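You operate a simulated robot arm through the tools that you are given. There is no shell and no other tool.

Carry out the task below with a simulated robot arm. There is one attempt and no reset: what you move stays moved.

TASK
Press the glides on the slide home at the card's force.
Fine: all of them in one cycle; the force card gives the force for how many there are; switch the press on; pull the slide out afterwards.
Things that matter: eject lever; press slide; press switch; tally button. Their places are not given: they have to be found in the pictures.

Only the result counts: the job must be done as asked and must still hold three seconds after the hand-in. Knocking over, shifting, dropping, spilling or breaking anything else fails it.

THE ROBOT
A 7-joint arm with a three-finger gripper, fixed in place. Base frame: the origin is on the floor under the middle of its stand, x ahead of it, y to its left, z up; the work surface is at about z = 800. Lengths are in mm, angles in degrees, forces in N, time in s.
It reaches about 1342 mm from its shoulder. Its first joint turns from -166.0 to 166.0 degrees. Payload 2.69 kg.
The TCP is the grasp point between the finger pads, 30 mm short of the fingertips. In the tool frame z runs along the fingers and y along their closing line. The gripper opens to 128 mm; its body begins 117 mm behind the TCP.
Orientation is told as [roll, pitch, yaw] about the base's x, y, z axes, in that order, counted from this pose: with the fingers straight down and closing along the base's y, the tool's x points along the base's -x, its y along +y and its z along -z.

THE INTERFACE
- The arm moves only by the tool send_rows. Its argument "series" is one flat list of numbers, 6 for each row, row after row: the shift along the tool's x, y, z in units of 100 mm (1.0 is 100 mm), then the turn, a rotation vector about the tool's x, y, z in units of 120 degrees (1.0 is 120 degrees). In form: [dx, dy, dz, wx, wy, wz, dx, dy, dz, wx, wy, wz, ...]. A call has 1 to 20 rows; each row is the pose to reach, as a shift and turn from the pose commanded when the call began, along the tool's axes at that moment. "gripper" is the closure in counts, from 0 (fully open) to 255 (shut), set as the call begins (left out, the last holds). A call with a number of a shift or a turn outside -1 to 1 is refused whole. Rows are played at 5 a second. More than 50 mm and 8.6 degrees between two rows, or a gripper value outside its range, and nothing of the call is played. Where a pose cannot be reached the arm comes as near as it can. A force on the tool above 70 N (or 10 N above the force at the start of the call, whichever is more), or a blocked arm, ends the call early, and 0.2 s more pass. The fingers move at their own pace (about 127 mm/s each) and stop on an object; they squeeze with about 44 N. The grip force told is the motor's: it shows also when the fingers shut on nothing. Time passes only in rows, and 0.2 s behind the last, so rows that repeat a pose let the fingers close. The reply holds the time, the measured pose of the TCP, the force on the tool along the base axes, the opening and the grip force, in the units named above and with some noise, with the torque about the TCP (base axes, N m) and any sound that the robot's microphone picked up.
- Cameras (640 x 400 px; columns grow to the right, rows downward): "scene" is fixed at [400.7, 497.7, 1529.3]; the picture's right is [0.57, 0.82, 0.00], its down [0.82, -0.57, -0.11] and it looks along [-0.09, 0.06, -0.99] (base axes); focal length 274 px, centre (320, 200). "wrist" rides on the gripper at [58, 54, -131] in the tool frame; the picture's right is [-0.68, 0.74, 0.00], its down [-0.62, -0.57, -0.55] and it looks along [-0.40, -0.37, 0.84] (tool axes); focal length 234 px, centre (320, 200).
- capture(camera): a new picture of that camera. No time passes.
- lift_body(by): moves the trunk up (or, below 0, down) by that many mm; the arm rides with it, the base frame stays. It gives what a move gives, with no picture.
- measure_at(camera, pixels): for up to 12 pixels [column, row] of the newest picture of that camera ("zoom" is the newest enlarged one), the place [x, y, z] in the base frame of the surface seen there, good to about 2 mm. No time passes.
- zoom(camera, box): a new picture of the part [left, top, right, bottom] of that camera's present view, enlarged. No time passes.
- sign_off(): hands the job in; it is judged then, once.

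Unless the task says otherwise, let go and move clear before handing in.

The tools are called after "Call:" as a command line: name --argument value ..., lists and objects as JSON in quotes. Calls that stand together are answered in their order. send_rows: Moves the arm, as the interface text tells. Its arguments: {"type":"object","properties":{"series":{"type":"array","items":{"type":"number"}},"gripper":{"type":"number"}},"required":["series"]} The other tools are called the same way: lift_body (by) moves the trunk up or down; capture (camera) takes a picture; measure_at (camera, pixels) gives the place of the surface under pixels of a picture; zoom (camera, box) takes an enlarged picture of a part of a camera's view; sign_off () hands the job in.

At the start:

```text
clock: 0.0
eef_pos: [174.0, 573.2, 1073.5]
ee_rot: [0.0, 0.0, 0.0]
wrist_force: [0.2, 0.0, -0.7]
wrist_torque: [0.0, 0.01, 0.03]
gripper_width: 128.1
gripper_force: 0.1
trunk travel left (down, up): [-150.0, 200.0]
```

scene: 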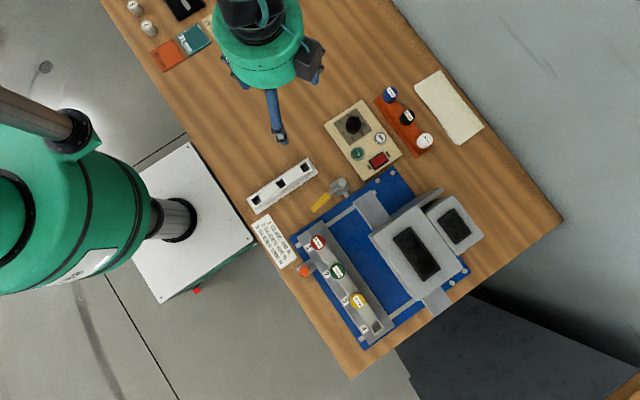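
wrist: 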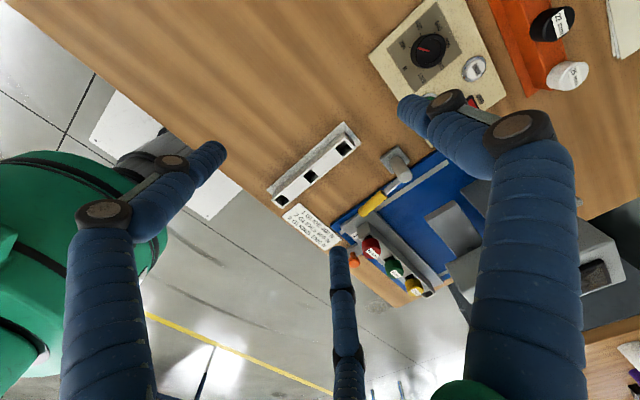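

The scene shows a blue press around (390,260), a card near (273,243), a control panel at (362,140), and a slide with coloured glides at (340,275). I'll zoom in on these first.

Call:
zoom --camera "scene" --box '[240, 200, 340, 280]'

Call:
zoom --camera "scene" --box '[280, 210, 420, 360]'

Call:
zoom --camera "scene" --box '[310, 80, 450, 190]'

Call:
zoom --camera "scene" --box '[340, 160, 500, 330]'

Call:
zoom --camera "wrist" --box '[260, 190, 450, 310]'

```text
5.00 times, centred on (290, 240) of scene
```

zoom: 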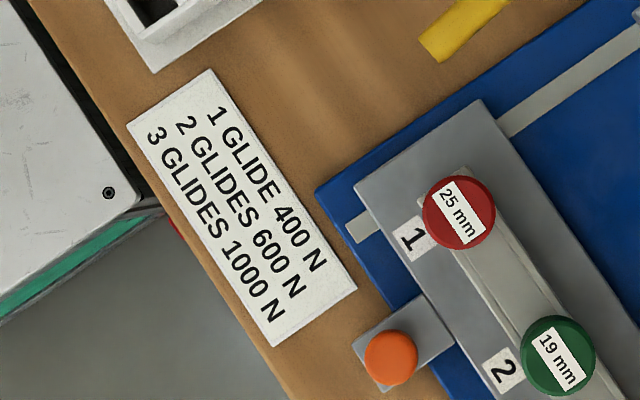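

```text
2.67 times, centred on (350, 285) of scene
```

zoom: 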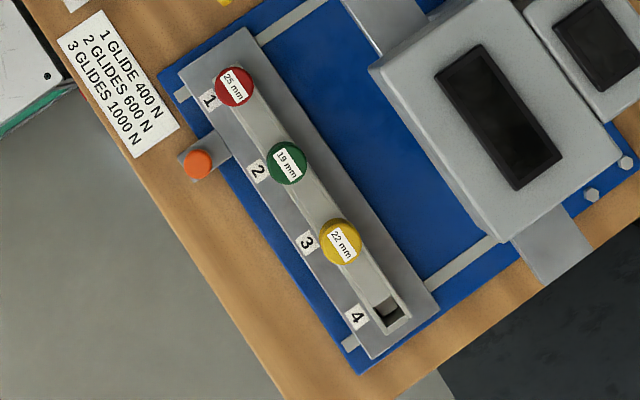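

```text
3.64 times, centred on (380, 135) of scene
```

zoom: 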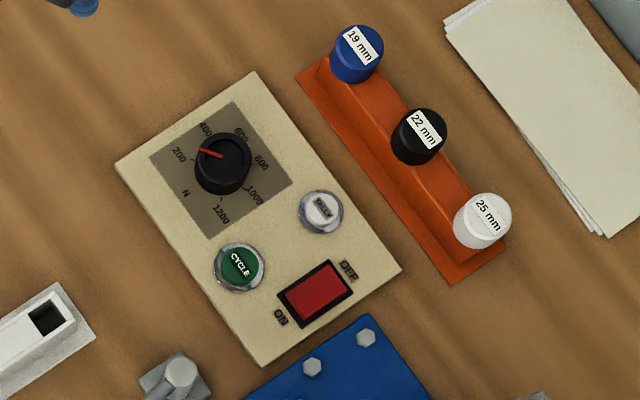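

```text
2.35 times, centred on (420, 245) of scene
```

zoom: 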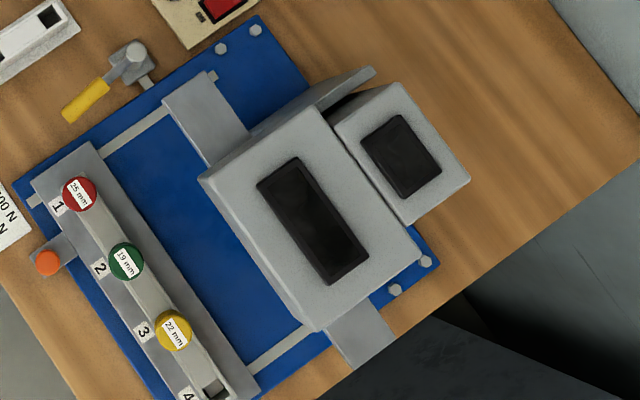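

```text
3.33 times, centred on (355, 250) of wrist
```

zoom: 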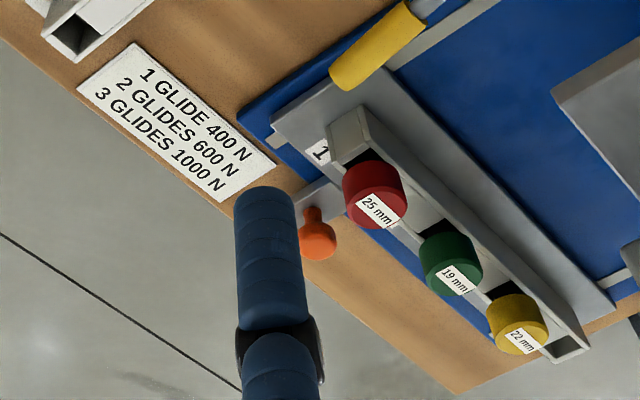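

The card reads 3 glides = 1000 N, and the slide holds three glides (red, green, yellow). The dial's red pointer seems to be near 400. I'll measure the panel in a new zoom.

Call:
zoom --camera "scene" --box '[320, 95, 410, 185]'

```text
4.44 times, centred on (365, 140) of scene
```

zoom: 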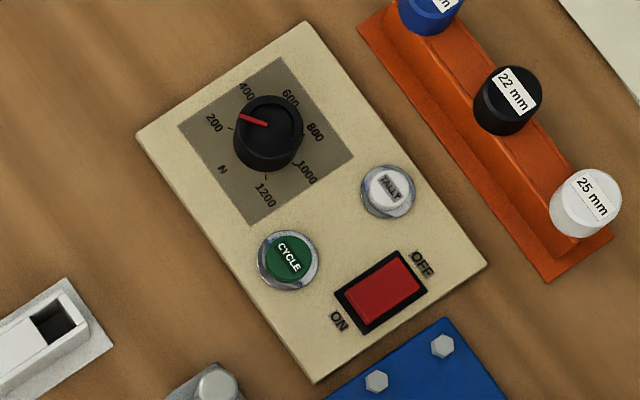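

Call:
measure_at --camera "zoom" --pixels '[[268, 125], [242, 117], [264, 124], [268, 165], [287, 257], [391, 190], [382, 291], [355, 308], [408, 272], [305, 30], [145, 135], [480, 265]]'

Call:
measure_at --camera "zoom" --pixels '[[214, 122], [246, 91], [290, 98], [314, 132], [307, 172], [264, 194], [222, 168], [315, 375], [232, 129], [265, 178], [294, 162], [240, 220]]'

```text
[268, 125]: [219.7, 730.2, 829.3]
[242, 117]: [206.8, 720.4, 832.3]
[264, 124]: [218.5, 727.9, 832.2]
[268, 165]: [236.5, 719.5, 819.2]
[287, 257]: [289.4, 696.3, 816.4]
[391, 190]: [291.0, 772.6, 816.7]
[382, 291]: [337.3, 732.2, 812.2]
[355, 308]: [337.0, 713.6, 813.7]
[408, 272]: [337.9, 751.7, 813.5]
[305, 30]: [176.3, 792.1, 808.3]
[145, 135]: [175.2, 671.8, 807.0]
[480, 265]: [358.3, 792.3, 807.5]
```

```text
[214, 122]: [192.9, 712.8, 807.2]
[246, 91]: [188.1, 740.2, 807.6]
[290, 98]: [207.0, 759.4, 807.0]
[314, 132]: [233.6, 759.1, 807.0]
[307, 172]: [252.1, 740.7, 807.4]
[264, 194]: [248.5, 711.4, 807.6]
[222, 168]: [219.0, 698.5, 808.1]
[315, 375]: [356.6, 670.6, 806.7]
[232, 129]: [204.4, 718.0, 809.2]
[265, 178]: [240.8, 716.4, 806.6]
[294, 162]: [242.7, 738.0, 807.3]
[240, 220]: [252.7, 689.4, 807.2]
```

The dial pointer direction (base −11.7, −7.5 from the centre near (220,727)) is at the 200 mark, and it must go to 1000. Next I'll look at the yellow-handled lever, the slide and its orange knob in detail.

Call:
zoom --camera "scene" --box '[295, 165, 375, 235]'

Call:
zoom --camera "scene" --box '[290, 225, 370, 295]'

Call:
measure_at --camera "scene" --pixels '[[304, 271], [318, 242], [337, 271], [358, 300], [372, 322], [320, 204], [338, 187], [343, 196], [370, 211], [437, 300], [400, 230], [415, 255]]'

Call:
zoom --camera "scene" --box '[330, 270, 410, 350]'

```text
5.71 times, centred on (335, 200) of scene
```

zoom: 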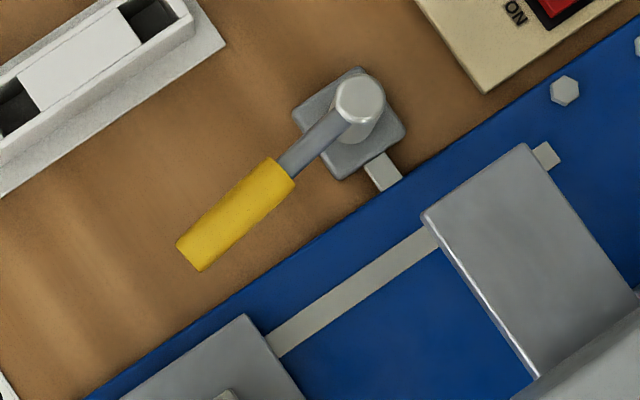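

```text
5.71 times, centred on (330, 260) of scene
```

zoom: 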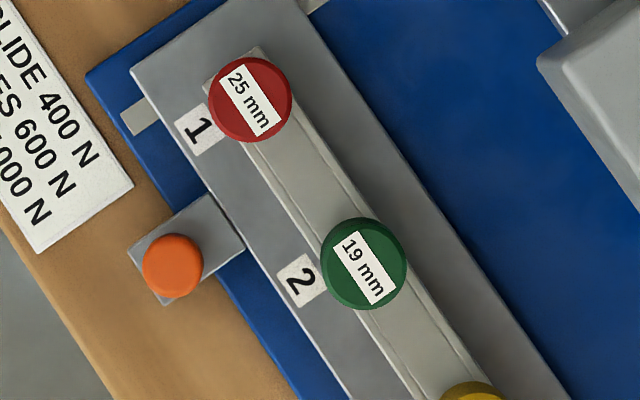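

```text
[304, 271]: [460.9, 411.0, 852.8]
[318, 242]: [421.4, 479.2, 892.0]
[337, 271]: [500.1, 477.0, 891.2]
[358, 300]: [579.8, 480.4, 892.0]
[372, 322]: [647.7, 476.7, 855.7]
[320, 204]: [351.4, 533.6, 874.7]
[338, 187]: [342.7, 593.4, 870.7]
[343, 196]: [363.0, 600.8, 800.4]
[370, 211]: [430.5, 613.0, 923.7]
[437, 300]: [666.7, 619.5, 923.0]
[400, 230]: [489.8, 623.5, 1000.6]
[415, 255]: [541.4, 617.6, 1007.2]
```

```text
5.00 times, centred on (370, 310) of scene
```

zoom: 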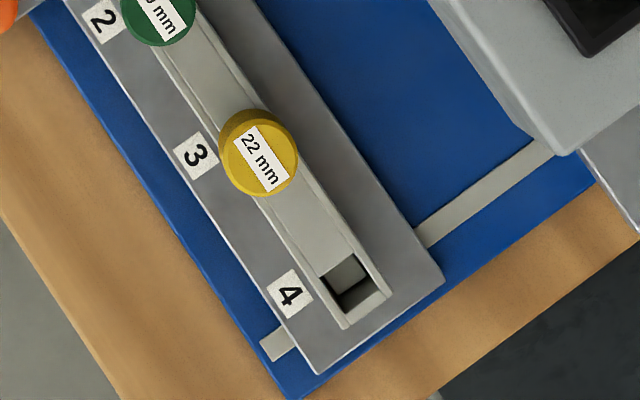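

Glide tops are at z≈892 around y≈478 and the ram beam is at z≈923, y≥613; the orange slide knob is at (461,411,853). I'll measure the press head edges, rails and slide body to plan the slide stroke.

Call:
measure_at --camera "scene" --pixels '[[375, 236], [395, 265], [412, 293], [385, 222], [374, 243], [356, 204], [382, 226], [365, 190], [362, 224], [355, 218], [405, 305], [395, 314]]'

Call:
measure_at --camera "scene" --pixels '[[330, 230], [300, 240], [350, 260], [390, 325], [312, 264], [300, 236], [303, 267], [307, 274], [385, 250], [335, 300], [433, 191], [455, 225]]'

Call:
capture --camera "scene"

```text
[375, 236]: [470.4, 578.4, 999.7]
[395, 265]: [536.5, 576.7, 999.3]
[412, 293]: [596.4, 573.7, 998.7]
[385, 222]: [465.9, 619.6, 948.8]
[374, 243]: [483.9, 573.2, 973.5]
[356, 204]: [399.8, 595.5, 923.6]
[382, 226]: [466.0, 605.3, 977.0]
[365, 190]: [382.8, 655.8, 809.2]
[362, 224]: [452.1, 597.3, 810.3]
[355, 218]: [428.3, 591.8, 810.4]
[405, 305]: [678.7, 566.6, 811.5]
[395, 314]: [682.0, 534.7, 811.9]
```

```text
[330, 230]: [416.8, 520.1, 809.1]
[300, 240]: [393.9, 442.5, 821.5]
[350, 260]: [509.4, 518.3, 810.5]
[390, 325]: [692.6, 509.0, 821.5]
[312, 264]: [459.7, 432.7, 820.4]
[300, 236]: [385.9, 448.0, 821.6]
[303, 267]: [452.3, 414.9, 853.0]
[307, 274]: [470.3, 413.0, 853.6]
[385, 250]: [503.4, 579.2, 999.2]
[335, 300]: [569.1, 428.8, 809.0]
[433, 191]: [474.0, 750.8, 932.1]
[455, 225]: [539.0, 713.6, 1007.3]
```

```text
taken
```

scene: 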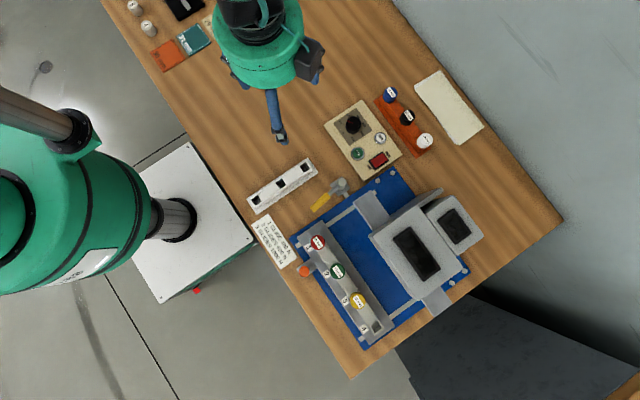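

The press head's front edge is at y≈575, z up to 1000, so a vertical gripper would hit it when the slide is pushed in; a tilted hand will be needed. I'll close the gripper here in free air to see how the fingers meet.

Call:
send_rows --series '[0, 0, 0, 0, 0, 0, 0, 0, 0, 0, 0, 0, 0, 0, 0, 0, 0, 0, 0, 0, 0, 0, 0, 0]' --gripper 255

Call:
capture --camera "wrist"

Call:
zoom --camera "scene" --box '[200, 0, 340, 150]'

```text
clock: 1.0
eef_pos: [172.8, 572.9, 1072.9]
ee_rot: [-0.1, 0.0, 0.0]
wrist_force: [0.6, 0.0, -0.6]
wrist_torque: [-0.04, 0.0, 0.0]
gripper_width: 2.1
gripper_force: 31.7
trunk travel left (down, up): [-150.0, 200.0]
```

```text
taken
```

wrist: 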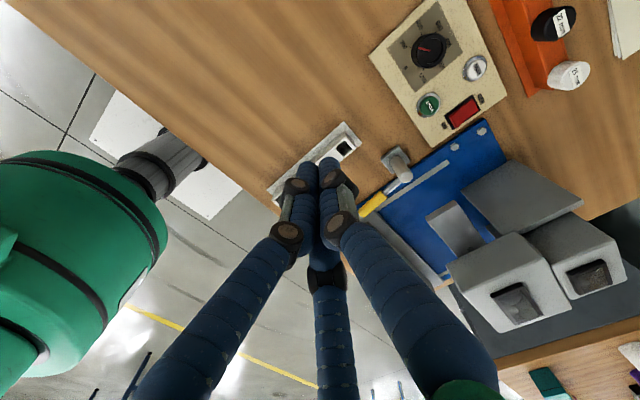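

```text
2.67 times, centred on (270, 75) of scene
```

zoom: 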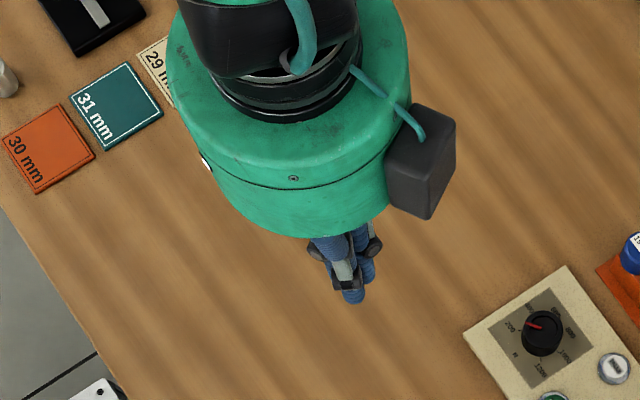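

The fingers close centrically like a three-jaw chuck, so they can grip round knobs. I'll zoom the wrist view onto the panel at (440,70) and onto the press for a second angle.

Call:
zoom --camera "wrist" --box '[360, 0, 520, 150]'

Call:
zoom --camera "wrist" --box '[340, 120, 640, 330]'

Call:
zoom --camera "scene" --box '[355, 150, 400, 185]'

```text
2.67 times, centred on (440, 75) of wrist
```

zoom: 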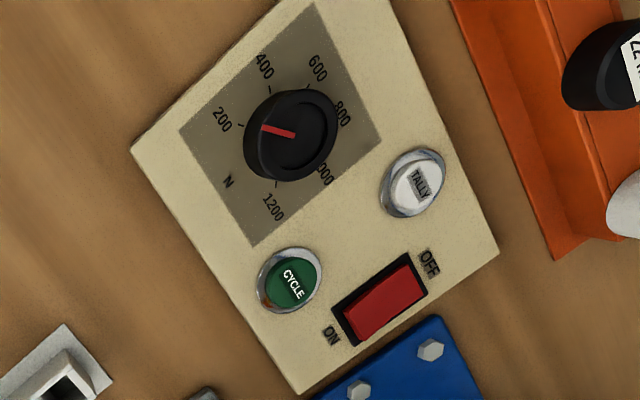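

```text
1.90 times, centred on (490, 225) of wrist
```

zoom: 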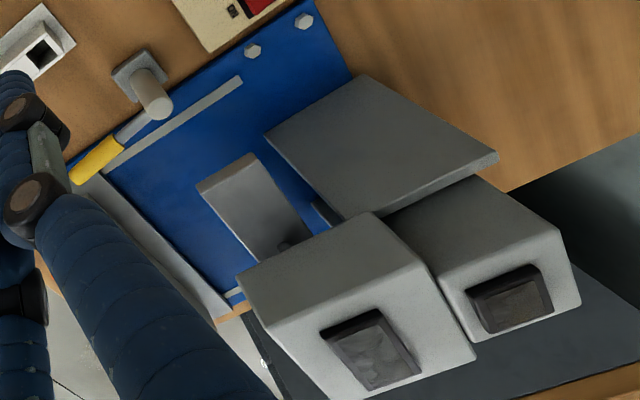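

```text
11.43 times, centred on (378, 168) of scene
```

zoom: 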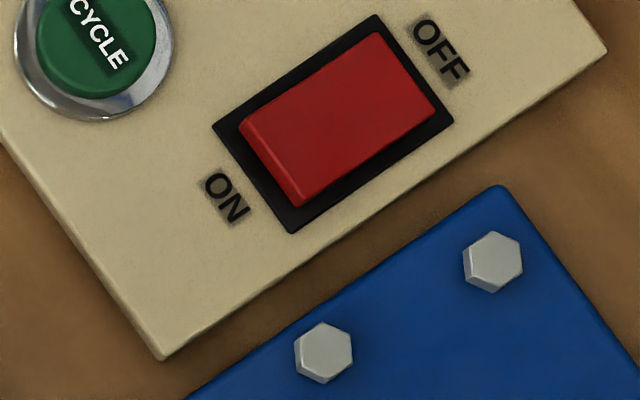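

The rocker's ON side (lower-left end at about (270,170) in the zoom) stands raised, so the press is OFF, and the dial pointer is at 200. I'll move above the dial with the fingers partly open.

Call:
send_rows --series '[-0.12, 0.25, 0, 0, 0, 0, -0.24, 0.5, 0, 0, 0, 0, -0.36, 0.75, 0, 0, 0, 0, -0.463, 1.0, 0, 0, 0, 0]' --gripper 110

Call:
send_rows --series '[0, 0.25, 0.2, 0, 0, 0, 0, 0.542, 0.4, 0, 0, 0, 0, 0.542, 0.8, 0, 0, 0, 0, 0.542, 1.0, 0, 0, 0]'

Call:
capture --camera "wrist"

Call:
capture --camera "scene"

```text
clock: 2.0
eef_pos: [218.2, 674.5, 1071.7]
ee_rot: [0.0, 0.0, 0.0]
wrist_force: [-0.1, -0.5, 0.0]
wrist_torque: [0.04, -0.07, -0.02]
gripper_width: 72.7
gripper_force: 0.1
trunk travel left (down, up): [-150.0, 200.0]
```

```text
clock: 3.0
eef_pos: [221.0, 727.5, 970.6]
ee_rot: [0.0, 0.0, 0.0]
wrist_force: [-0.5, 0.6, -0.1]
wrist_torque: [0.0, 0.0, -0.03]
gripper_width: 72.8
gripper_force: 0.0
trunk travel left (down, up): [-150.0, 200.0]
```

```text
taken
```

wrist: 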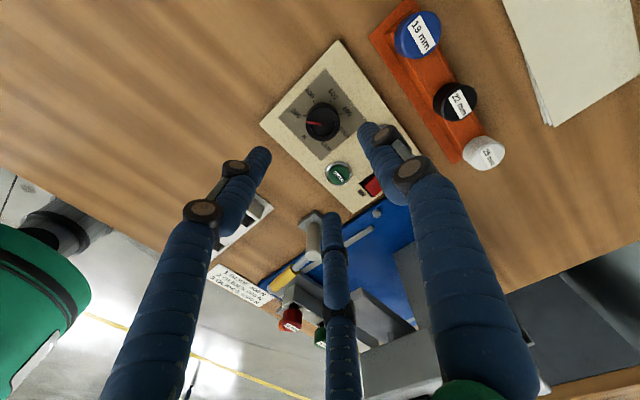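

```text
taken
```

scene: 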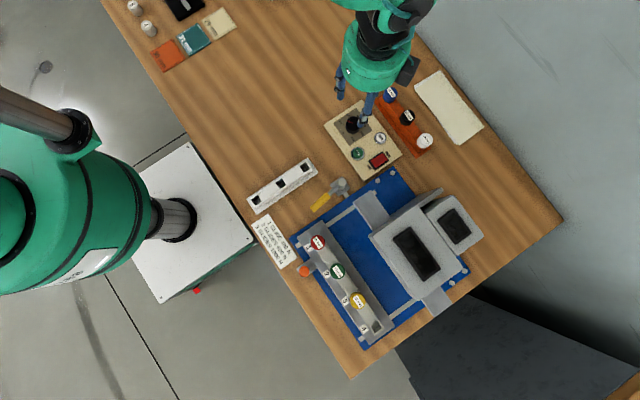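

The dial is at about (322,122) in the wrist picture. I'll zoom in to measure its centre, diameter, pointer and scale marks.

Call:
zoom --camera "wrist" --box '[260, 60, 400, 180]'

```text
3.33 times, centred on (330, 120) of wrist
```

zoom: 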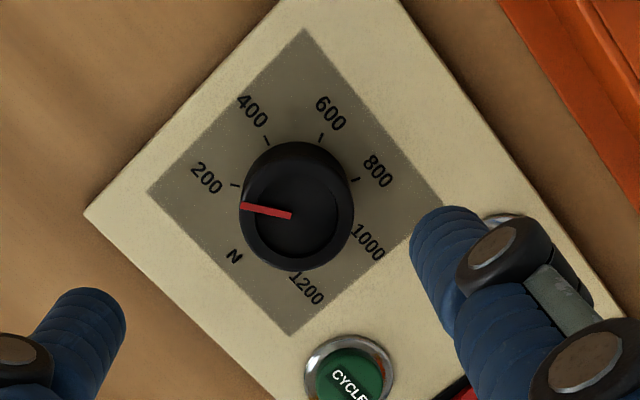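

Call:
measure_at --camera "zoom" --pixels '[[243, 207], [289, 216], [265, 212], [300, 155], [330, 220], [290, 245], [265, 175], [350, 215], [248, 235], [268, 185], [320, 255], [337, 180]]'

Call:
measure_at --camera "zoom" --pixels '[[235, 185], [266, 141], [320, 138], [355, 181], [357, 222], [301, 272], [207, 177], [252, 111], [331, 113], [378, 170], [368, 242], [307, 288]]'

```text
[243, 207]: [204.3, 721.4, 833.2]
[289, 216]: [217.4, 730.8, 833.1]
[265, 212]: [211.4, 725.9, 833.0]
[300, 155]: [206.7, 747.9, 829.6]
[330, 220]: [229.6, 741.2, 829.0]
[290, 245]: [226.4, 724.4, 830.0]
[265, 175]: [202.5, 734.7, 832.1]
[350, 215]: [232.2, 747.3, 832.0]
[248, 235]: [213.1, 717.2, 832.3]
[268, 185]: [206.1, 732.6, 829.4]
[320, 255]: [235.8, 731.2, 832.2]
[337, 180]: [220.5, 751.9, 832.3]
```

```text
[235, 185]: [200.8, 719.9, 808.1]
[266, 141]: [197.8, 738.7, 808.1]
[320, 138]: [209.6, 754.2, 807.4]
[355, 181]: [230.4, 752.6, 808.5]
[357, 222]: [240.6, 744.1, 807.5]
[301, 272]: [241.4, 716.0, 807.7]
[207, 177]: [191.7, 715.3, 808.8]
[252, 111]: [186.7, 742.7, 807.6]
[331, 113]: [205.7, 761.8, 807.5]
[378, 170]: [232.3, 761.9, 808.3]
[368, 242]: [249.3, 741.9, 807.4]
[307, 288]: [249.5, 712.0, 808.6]
```

Combining the readings, the dial centre is about (220, 731) with marks every 48° (200 at 210°, 1000 at 18°). The knob is about 35 mm across and its top is at z≈832. I'll pre-turn the hand by −96° about the tool z axis to leave room for the roughly 195° turn.

Call:
send_rows --series '[0.0, 0.035, 0, 0, 0, -0.066, 0.0, 0.035, 0, 0, 0, -0.133, 0.0, 0.035, 0, 0, 0, -0.2, 0.0, 0.035, 0, 0, 0, -0.266, 0.0, 0.035, 0, 0, 0, -0.333, 0.0, 0.035, 0, 0, 0, -0.4, 0.0, 0.035, 0, 0, 0, -0.466, 0.0, 0.035, 0, 0, 0, -0.533, 0.0, 0.035, 0, 0, 0, -0.6, 0.0, 0.035, 0, 0, 0, -0.666, 0.0, 0.035, 0, 0, 0, -0.733, 0.0, 0.035, 0, 0, 0, -0.8]'

Call:
capture --camera "wrist"

Call:
capture --camera "scene"

```text
clock: 5.6
eef_pos: [220.0, 731.8, 973.0]
ee_rot: [-0.1, 0.0, 96.2]
wrist_force: [0.1, 0.2, 0.7]
wrist_torque: [-0.02, 0.04, -0.04]
gripper_width: 72.6
gripper_force: 0.0
trunk travel left (down, up): [-150.0, 200.0]
```

```text
taken
```

wrist: 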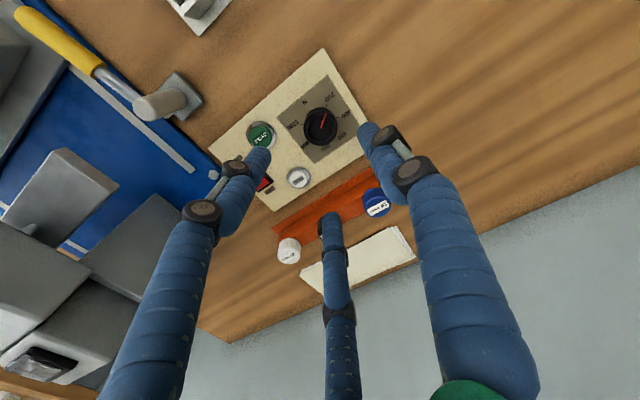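

```text
taken
```

scene: 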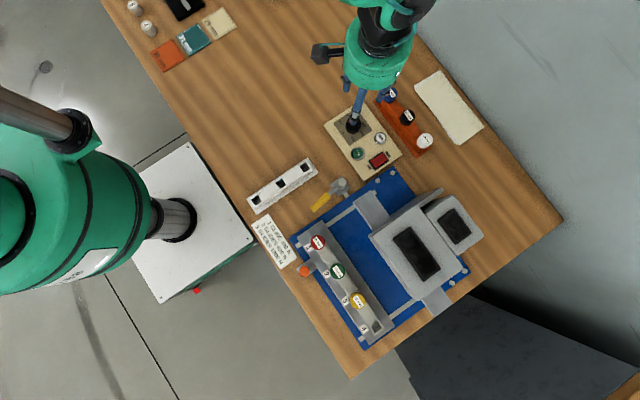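

The hand turned to 96° without trouble. I'll measure the dial again from this opposite angle to refine its centre.

Call:
zoom --camera "wrist" --box '[260, 70, 380, 170]'

```text
4.00 times, centred on (320, 120) of wrist
```

zoom: 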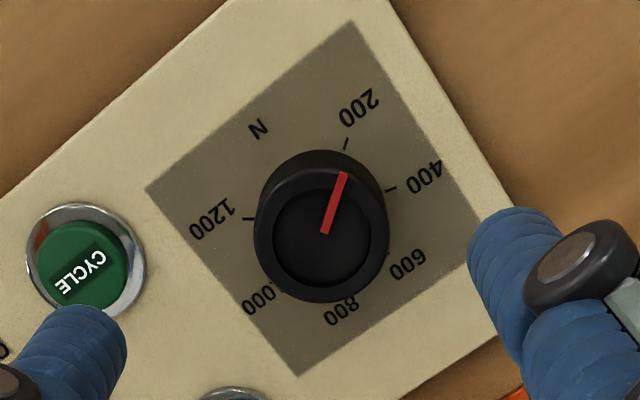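

Call:
measure_at --camera "zoom" --pixels '[[343, 174], [324, 232], [258, 235], [385, 235], [320, 296], [322, 172], [265, 205], [378, 205], [346, 144], [390, 189], [248, 218], [320, 230]]'

```text
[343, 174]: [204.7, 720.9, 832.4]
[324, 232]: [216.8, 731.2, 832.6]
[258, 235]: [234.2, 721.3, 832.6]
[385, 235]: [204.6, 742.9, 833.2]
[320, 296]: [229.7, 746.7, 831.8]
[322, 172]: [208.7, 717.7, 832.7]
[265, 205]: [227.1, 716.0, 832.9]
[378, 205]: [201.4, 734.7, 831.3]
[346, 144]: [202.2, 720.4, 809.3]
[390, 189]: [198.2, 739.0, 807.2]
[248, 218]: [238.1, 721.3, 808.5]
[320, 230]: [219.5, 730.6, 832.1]
```

The knob centre is (219.5, 731.5), its diameter is about 36 mm, and the pointer is at about 214°. I'll go straight down until the fingertips are at z≈814.

Call:
send_rows --series '[0, 0, 0.3, 0, 0, 0, 0, 0, 0.6, 0, 0, 0, 0, 0, 0.9, 0, 0, 0, 0, 0, 1.0, 0, 0, 0]'

Call:
send_rows --series '[0, 0, 0.1, 0, 0, 0, 0, 0, 0.2, 0, 0, 0, 0, 0, 0.28, 0, 0, 0, 0, 0, 0.28, 0, 0, 0]'

Call:
capture --camera "wrist"

Call:
zoom --camera "scene" --box '[310, 60, 430, 190]'

```text
clock: 6.6
eef_pos: [219.6, 731.0, 872.4]
ee_rot: [0.1, 0.0, 96.0]
wrist_force: [-0.1, -0.8, -0.3]
wrist_torque: [-0.02, 0.02, -0.02]
gripper_width: 73.0
gripper_force: 0.1
trunk travel left (down, up): [-150.0, 200.0]
```

```text
clock: 7.6
eef_pos: [219.2, 731.2, 844.9]
ee_rot: [0.1, 0.1, 95.9]
wrist_force: [0.3, 0.4, -0.7]
wrist_torque: [0.01, 0.0, -0.01]
gripper_width: 73.0
gripper_force: 0.0
trunk travel left (down, up): [-150.0, 200.0]
```

```text
taken
```

wrist: 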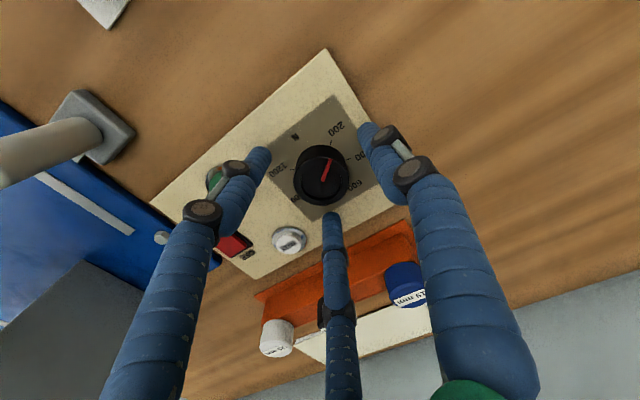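

```text
3.08 times, centred on (370, 125) of scene
```

zoom: 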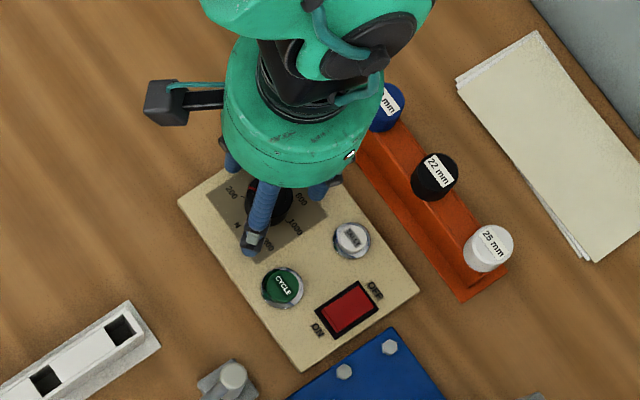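

The knob (322,177) sits centred between the fingers. I'll close on it.

Call:
send_rows --series '[0, 0, 0, 0, 0, 0, 0, 0, 0, 0, 0, 0, 0, 0, 0, 0, 0, 0, 0, 0, 0, 0, 0, 0]' --gripper 255

Call:
capture --camera "wrist"

```text
clock: 8.6
eef_pos: [219.6, 733.1, 845.5]
ee_rot: [0.0, -0.1, 95.9]
wrist_force: [1.7, 15.4, -1.8]
wrist_torque: [0.66, -0.06, -0.07]
gripper_width: 38.9
gripper_force: 45.2
trunk travel left (down, up): [-150.0, 200.0]
```

```text
taken
```

wrist: 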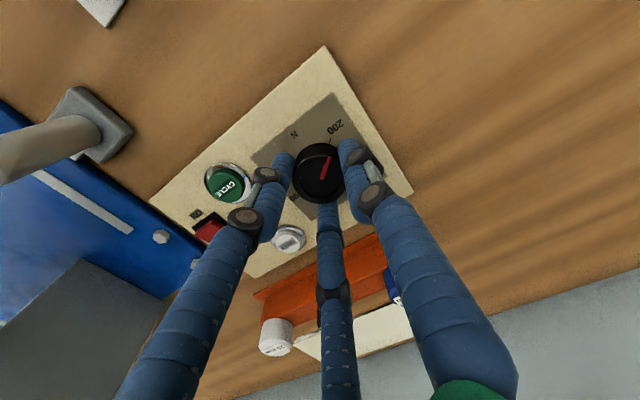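

The grip has closed at 38.9 mm but a 15 N side force in +y shows I'm about 2 mm off-centre. I'll shift 2 mm toward +y to relieve it before turning.

Call:
send_rows --series '[-0.01, 0, 0, 0, 0, 0, -0.02, 0, 0, 0, 0, 0, -0.02, 0, 0, 0, 0, 0]'

```text
clock: 9.4
eef_pos: [220.3, 731.3, 844.9]
ee_rot: [0.0, 0.0, 96.0]
wrist_force: [13.1, 0.1, 8.7]
wrist_torque: [-0.28, -0.62, -0.06]
gripper_width: 38.8
gripper_force: 45.3
trunk travel left (down, up): [-150.0, 200.0]
```

The y force is gone; about 13 N in +x remains. I'll relieve it by 1 mm and make a first part-turn of the dial.

Call:
send_rows --series '[0, -0.01, 0, 0, 0, 0, 0, -0.01, 0, 0, 0, 0.06, 0, -0.01, 0, 0, 0, 0.12, 0, -0.01, 0, 0, 0, 0.18, 0, -0.01, 0, 0, 0, 0.24]'

Call:
capture --camera "wrist"

Call:
zoom --camera "scene" --box '[310, 60, 430, 190]'

```text
clock: 10.6
eef_pos: [219.3, 732.9, 846.6]
ee_rot: [0.0, -0.1, 67.1]
wrist_force: [-6.9, 0.8, 9.1]
wrist_torque: [0.3, 0.34, -0.01]
gripper_width: 38.8
gripper_force: 44.6
trunk travel left (down, up): [-150.0, 200.0]
```

```text
taken
```

wrist: 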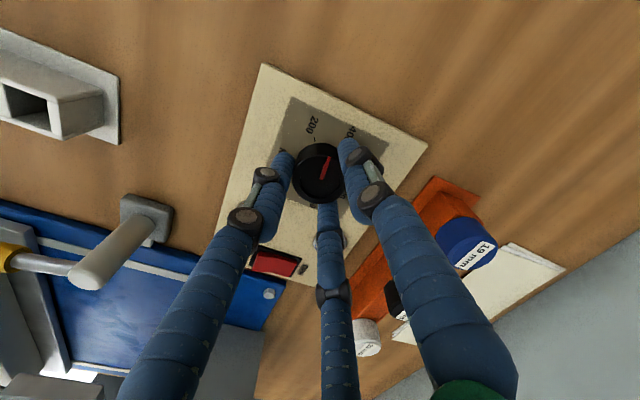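

```text
3.08 times, centred on (370, 125) of scene
```

zoom: 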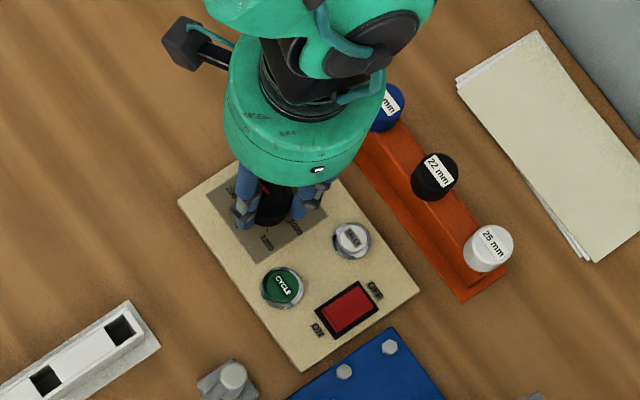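

The pointer turns with the hand (same place in the wrist view, now heading toward 400) and the resistance is low. I'll continue with another 112°.

Call:
send_rows --series '[0, 0, 0, 0, 0, 0.066, 0, 0, 0, 0, 0, 0.133, 0, 0, 0, 0, 0, 0.2, 0, 0, 0, 0, 0, 0.266, 0, 0, 0, 0, 0, 0.333, 0, 0, 0, 0, 0, 0.4, 0, 0, 0, 0, 0, 0.466, 0, 0, 0, 0, 0, 0.533, 0, 0, 0, 0, 0, 0.6, 0, 0, 0, 0, 0, 0.666, 0, 0, 0, 0, 0, 0.733, 0, 0, 0, 0, 0, 0.8, 0, 0, 0, 0, 0, 0.866, 0, 0, 0, 0, 0, 0.933]'

Call:
capture --camera "wrist"

Call:
zoom --camera "scene" --box '[310, 60, 430, 190]'

```text
clock: 13.6
eef_pos: [220.0, 733.8, 846.1]
ee_rot: [0.0, -0.1, -44.9]
wrist_force: [-9.6, -0.3, 5.8]
wrist_torque: [0.08, 0.15, 0.01]
gripper_width: 38.8
gripper_force: 45.0
trunk travel left (down, up): [-150.0, 200.0]
```

```text
taken
```

wrist: 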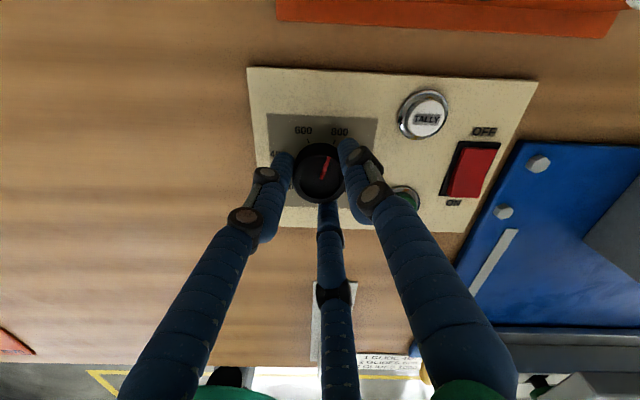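

```text
3.08 times, centred on (370, 125) of scene
```

zoom: 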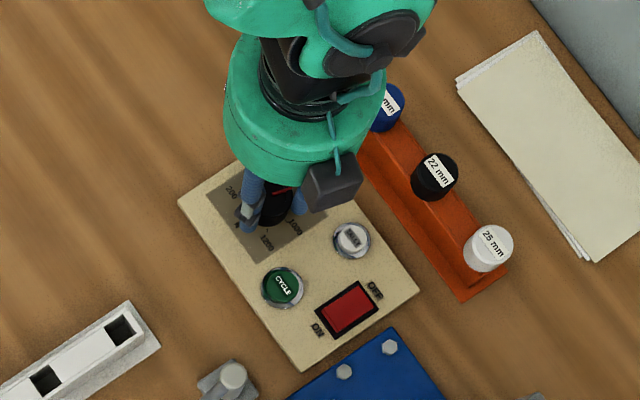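

The pointer is now near 800 at (325,165). I'll measure the pointer direction precisely before the last part.

Call:
zoom --camera "wrist" --box '[270, 110, 370, 210]'

```text
4.00 times, centred on (320, 160) of wrist
```

zoom: 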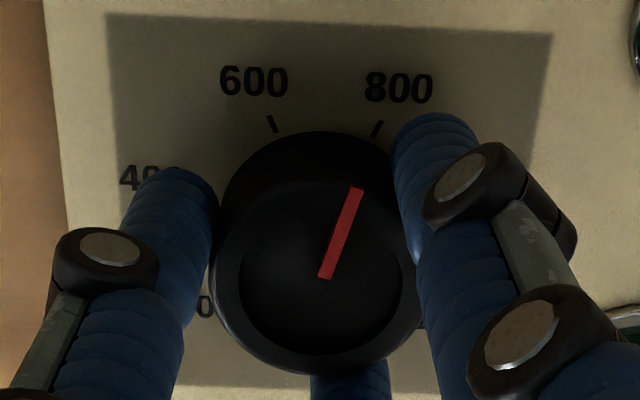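

Call:
measure_at --camera "zoom" --pixels '[[355, 190], [325, 276], [348, 210], [335, 250], [377, 129], [271, 124], [245, 270], [398, 290], [310, 360], [270, 200], [380, 200], [310, 280]]'

```text
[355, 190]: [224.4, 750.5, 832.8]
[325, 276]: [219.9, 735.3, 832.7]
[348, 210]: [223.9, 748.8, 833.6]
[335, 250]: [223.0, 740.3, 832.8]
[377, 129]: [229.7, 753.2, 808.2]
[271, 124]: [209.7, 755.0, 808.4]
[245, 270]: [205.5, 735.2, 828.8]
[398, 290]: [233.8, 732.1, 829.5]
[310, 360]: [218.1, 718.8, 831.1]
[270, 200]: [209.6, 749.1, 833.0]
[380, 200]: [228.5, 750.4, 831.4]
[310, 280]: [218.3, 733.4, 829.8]
```

The pointer is at about 74° and the 800 mark is at 66°, so 1000 (18°) needs another 56°.

Call:
send_rows --series '[0, 0, 0, 0, 0, 0.066, 0, 0, 0, 0, 0, 0.133, 0, 0, 0, 0, 0, 0.2, 0, 0, 0, 0, 0, 0.266, 0, 0, 0, 0, 0, 0.333, 0, 0, 0, 0, 0, 0.4, 0, 0, 0, 0, 0, 0.4667, 0, 0, 0, 0, 0, 0.4667]'

Call:
capture --camera "wrist"

Call:
zoom --camera "wrist" --box '[260, 100, 380, 220]'

```text
clock: 15.4
eef_pos: [221.2, 732.8, 846.7]
ee_rot: [-1.0, -0.5, -98.9]
wrist_force: [-49.7, -19.3, -16.6]
wrist_torque: [-0.42, 0.93, -0.03]
gripper_width: 39.0
gripper_force: 44.7
out of reach, approached as far as the arm can: row 7, 8
trunk travel left (down, up): [-150.0, 200.0]
```

```text
taken
```

wrist: 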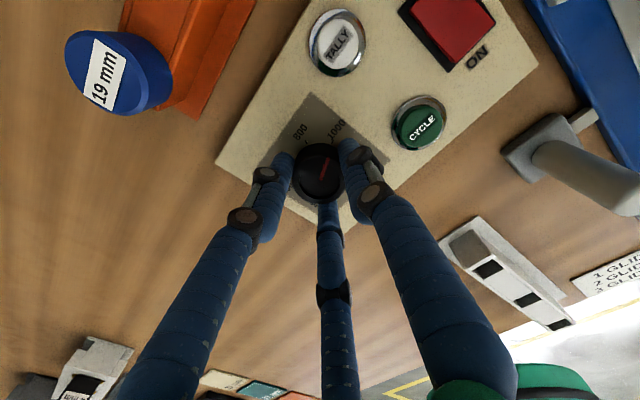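

```text
3.33 times, centred on (320, 160) of wrist
```

zoom: 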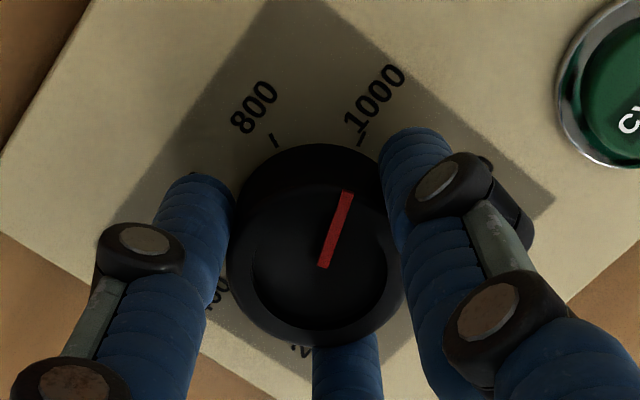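

The wrist reached its joint limit at −98.9° and a side force of 50 N built up, so I'll measure the pointer and then ease off.

Call:
measure_at --camera "zoom" --pixels '[[347, 193], [323, 266], [340, 215], [330, 245], [276, 141], [361, 138]]'

Call:
send_rows --series '[0, 0, 0, 0, 0, -0.02, 0, 0, 0, 0, 0, -0.02]'

```text
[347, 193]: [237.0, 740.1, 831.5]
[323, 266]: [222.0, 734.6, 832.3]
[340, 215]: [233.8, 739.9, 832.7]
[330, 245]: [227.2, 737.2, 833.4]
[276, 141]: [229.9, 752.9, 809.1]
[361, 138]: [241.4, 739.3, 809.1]
```

```text
clock: 16.0
eef_pos: [223.9, 732.9, 845.6]
ee_rot: [-0.5, -0.7, -98.0]
wrist_force: [-12.7, -3.7, 5.0]
wrist_torque: [0.4, 1.18, 0.0]
gripper_width: 40.1
gripper_force: 45.1
trunk travel left (down, up): [-150.0, 200.0]
stopped in row 2: the force on the tool passed its limit at 71 N (the readings are from after the stop); the commanded pose is now the measured one
```

The pointer read about 20°, with the 1000 mark at about 19.6°, so it is essentially on 1000. I'll release now and look from above.

Call:
send_rows --series '[0, 0, 0, 0, 0, 0, 0, 0, 0, 0, 0, 0, 0, 0, 0, 0, 0, 0]' --gripper 110

Call:
capture --camera "wrist"

```text
clock: 16.8
eef_pos: [224.7, 733.1, 845.4]
ee_rot: [-0.5, -0.6, -98.2]
wrist_force: [-0.4, 1.0, -0.7]
wrist_torque: [0.02, -0.01, 0.01]
gripper_width: 72.8
gripper_force: 0.0
trunk travel left (down, up): [-150.0, 200.0]
```

```text
taken
```

wrist: 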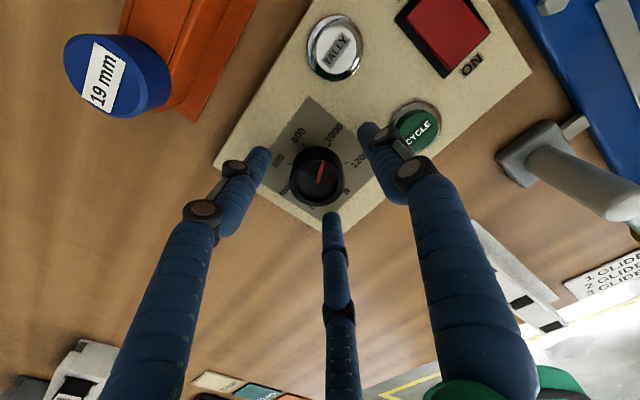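

The fingers are free of the knob. I'll zoom in on it to check the pointer after the release.

Call:
zoom --camera "wrist" --box '[260, 90, 380, 220]'

```text
3.08 times, centred on (320, 155) of wrist
```

zoom: 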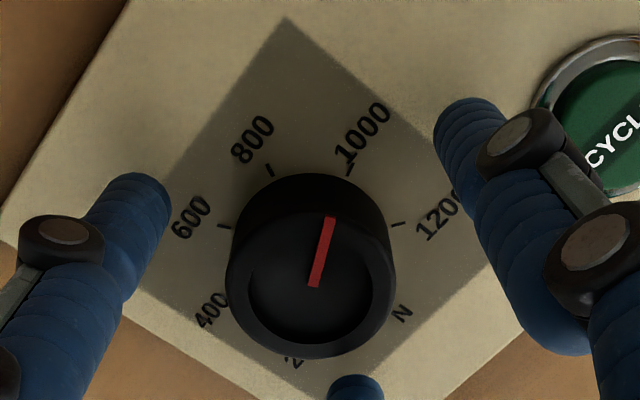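

Call:
measure_at --camera "zoom" --pixels '[[330, 220], [313, 285], [327, 235], [318, 265], [270, 169], [350, 168], [403, 223], [222, 226], [290, 18], [232, 275], [390, 275], [315, 350]]'

```text
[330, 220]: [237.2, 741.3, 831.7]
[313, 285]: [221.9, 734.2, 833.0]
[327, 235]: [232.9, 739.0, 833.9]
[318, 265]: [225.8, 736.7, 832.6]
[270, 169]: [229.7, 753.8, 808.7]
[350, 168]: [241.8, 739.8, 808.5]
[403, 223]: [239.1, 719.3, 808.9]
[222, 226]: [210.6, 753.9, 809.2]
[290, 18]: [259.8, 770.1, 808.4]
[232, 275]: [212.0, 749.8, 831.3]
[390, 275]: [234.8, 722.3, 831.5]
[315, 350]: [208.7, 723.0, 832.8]
```

The readings put the pointer between 20° and 28°, so I need a better view. I'll raise the hand and turn it back.

Call:
send_rows --series '[0, 0, -0.3, 0, 0, 0, 0, 0, -0.6, 0, 0, 0, 0, 0, -0.9, 0, 0, 0, 0, 0, -1.0, 0, 0, -0.066, 0, 0, -1.0, 0, 0, -0.133, 0, 0, -1.0, 0, 0, -0.2, 0, 0, -1.0, 0, 0, -0.266, 0, 0, -1.0, 0, 0, -0.333, 0, 0, -1.0, 0, 0, -0.4, 0, 0, -1.0, 0, 0, -0.466, 0, 0, -1.0, 0, 0, -0.533, 0, 0, -1.0, 0, 0, -0.6, 0, 0, -1.0, 0, 0, -0.666, 0, 0, -1.0, 0, 0, -0.733]'

Call:
zoom --camera "scene" --box '[320, 95, 390, 165]'

Call:
capture --camera "wrist"

```text
clock: 19.8
eef_pos: [225.1, 735.1, 944.9]
ee_rot: [-0.7, 0.5, -10.1]
wrist_force: [-0.3, 0.0, -0.3]
wrist_torque: [0.03, 0.0, -0.04]
gripper_width: 72.7
gripper_force: 0.0
trunk travel left (down, up): [-150.0, 200.0]
```

```text
5.71 times, centred on (355, 130) of scene
```

zoom: 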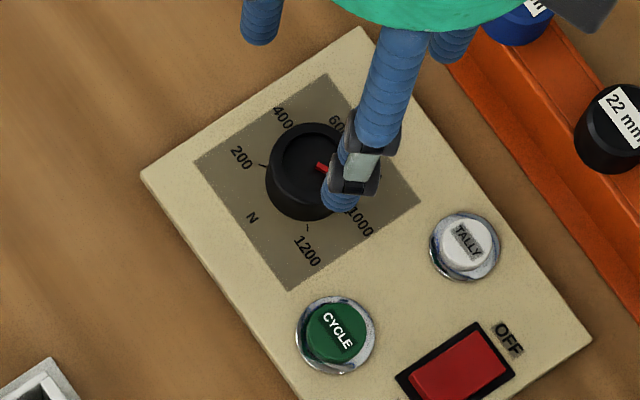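

```text
taken
```

wrist: 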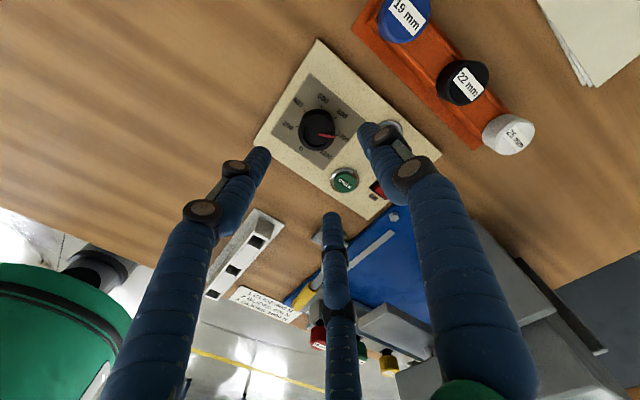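

Call:
zoom --camera "wrist" --box '[270, 80, 370, 180]'

```text
4.00 times, centred on (320, 130) of wrist
```

zoom: 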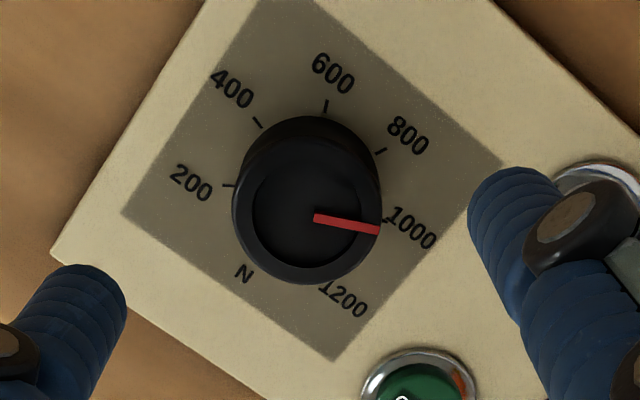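

Call:
measure_at --camera "zoom" --pixels '[[377, 230], [316, 217], [360, 226], [330, 220], [326, 105], [258, 123], [229, 186], [380, 151], [235, 205], [378, 210], [310, 278], [345, 224]]'

```text
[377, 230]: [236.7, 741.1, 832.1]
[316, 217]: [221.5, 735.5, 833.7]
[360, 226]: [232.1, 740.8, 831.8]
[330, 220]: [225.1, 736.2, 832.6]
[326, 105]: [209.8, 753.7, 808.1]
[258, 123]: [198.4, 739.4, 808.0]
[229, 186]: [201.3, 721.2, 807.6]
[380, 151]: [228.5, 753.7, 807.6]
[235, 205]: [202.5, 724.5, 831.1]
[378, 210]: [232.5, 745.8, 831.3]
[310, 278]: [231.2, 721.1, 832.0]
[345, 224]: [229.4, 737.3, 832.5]
```

The pointer line regresses to about 20–22° against 18° for 1000. I'll move the hand off in +y so the fixed scene camera can see the dial at high magnification.

Call:
send_rows --series '[0.087, 0.45, 0, 0, 0, -0.042, 0.174, 0.9, 0, 0, 0, -0.084, 0.174, 0.98, 0, 0, 0, -0.084]'

Call:
zoom --camera "scene" --box '[332, 104, 372, 144]'

```text
clock: 20.6
eef_pos: [226.9, 832.9, 945.5]
ee_rot: [-0.6, 0.6, -0.1]
wrist_force: [-0.3, 0.0, -0.3]
wrist_torque: [-0.04, -0.03, 0.0]
gripper_width: 72.9
gripper_force: 0.1
trunk travel left (down, up): [-150.0, 200.0]
```

```text
10.00 times, centred on (352, 124) of scene
```

zoom: 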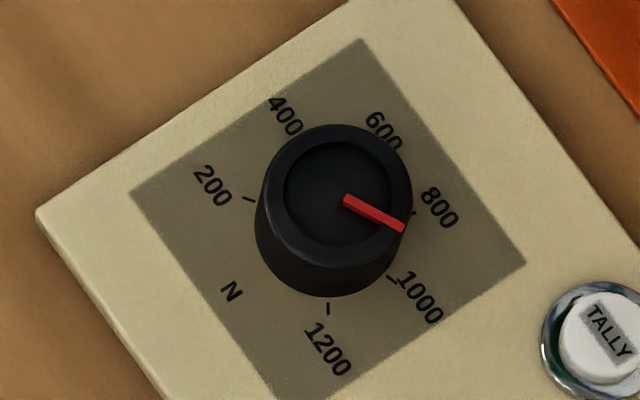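

From the fixed camera, ray-casting gives a pointer direction of about 26–27° (mark 1000 at 18°), which is about 963 N. I'll regrip and turn it about 8.5° further.

Call:
send_rows --series '[0.02, -0.3, 0, -0.005, -0.005, 0, 0.05, -0.7, 0, -0.005, -0.005, 0, 0.069, -0.999, 0, -0.005, -0.005, 0, 0.069, -0.999, 0, -0.005, -0.005, 0]' --gripper 110

Call:
send_rows --series '[0, 0, 0.3, 0, 0, 0, 0, 0, 0.6, 0, 0, 0, 0, 0, 0.9, 0, 0, 0, 0, 0, 1.0, 0, 0, 0, 0, 0, 1.0, 0, 0, 0]'

Call:
capture --camera "wrist"

```text
clock: 21.6
eef_pos: [220.4, 732.9, 945.9]
ee_rot: [0.0, 0.1, 0.0]
wrist_force: [0.1, -0.4, 0.2]
wrist_torque: [0.04, -0.04, -0.03]
gripper_width: 72.8
gripper_force: 0.1
trunk travel left (down, up): [-150.0, 200.0]
```

```text
clock: 22.8
eef_pos: [216.6, 734.8, 847.8]
ee_rot: [0.1, 0.0, -0.2]
wrist_force: [0.3, 0.6, -0.7]
wrist_torque: [0.01, -0.02, -0.01]
gripper_width: 72.8
gripper_force: 0.1
trunk travel left (down, up): [-150.0, 200.0]
```

```text
taken
```

wrist: 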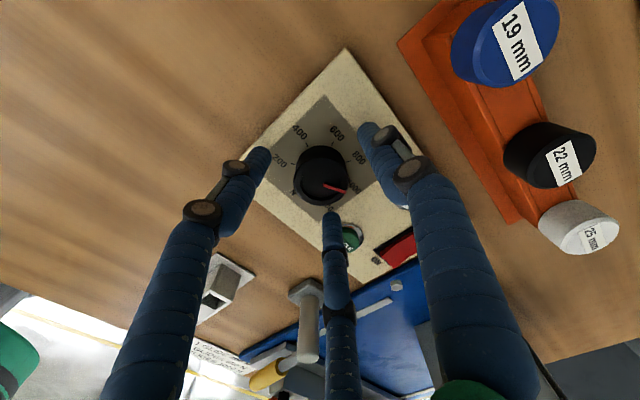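

The pose reads (216.6,734.8,847.8), a few mm from what I commanded. I'll read it again before gripping.

Call:
send_rows --series '[0, 0, 0, 0, 0, 0]'

Call:
send_rows --series '[0, 0, 0, 0, 0, 0]'

Call:
zoom --camera "wrist" --box '[270, 120, 370, 220]'

```text
clock: 23.2
eef_pos: [217.3, 734.6, 847.6]
ee_rot: [0.1, 0.0, -0.1]
wrist_force: [0.1, 0.3, -0.2]
wrist_torque: [0.04, 0.0, -0.01]
gripper_width: 72.9
gripper_force: 0.0
trunk travel left (down, up): [-150.0, 200.0]
```

```text
clock: 23.6
eef_pos: [217.4, 734.4, 847.5]
ee_rot: [0.1, 0.0, -0.1]
wrist_force: [0.4, -0.2, -0.1]
wrist_torque: [0.0, 0.02, 0.0]
gripper_width: 72.8
gripper_force: 0.0
trunk travel left (down, up): [-150.0, 200.0]
```

```text
4.00 times, centred on (320, 170) of wrist
```

zoom: 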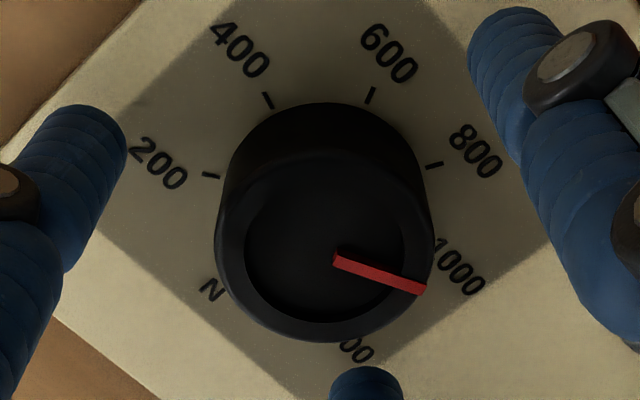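

The arm settles at (217.3,734.5,847.5). I'll correct toward (220,733,846) and then close on the knob.

Call:
send_rows --series '[-0.027, -0.015, 0.015, 0, 0, 0, -0.027, -0.015, 0.015, 0, 0, 0, -0.027, -0.015, 0.015, 0, 0, 0]'

Call:
send_rows --series '[0, 0, 0, 0, 0, 0, 0, 0, 0, 0, 0, 0, 0, 0, 0, 0, 0, 0]' --gripper 255

```text
clock: 24.4
eef_pos: [220.2, 733.1, 845.8]
ee_rot: [0.1, 0.0, -0.1]
wrist_force: [0.7, -0.6, -0.4]
wrist_torque: [-0.02, 0.02, 0.0]
gripper_width: 72.6
gripper_force: 0.1
trunk travel left (down, up): [-150.0, 200.0]
```

```text
clock: 25.2
eef_pos: [221.2, 733.0, 845.6]
ee_rot: [0.1, 0.0, -0.1]
wrist_force: [0.0, -0.1, 0.5]
wrist_torque: [-0.04, -0.01, -0.03]
gripper_width: 39.0
gripper_force: 45.3
trunk travel left (down, up): [-150.0, 200.0]
```

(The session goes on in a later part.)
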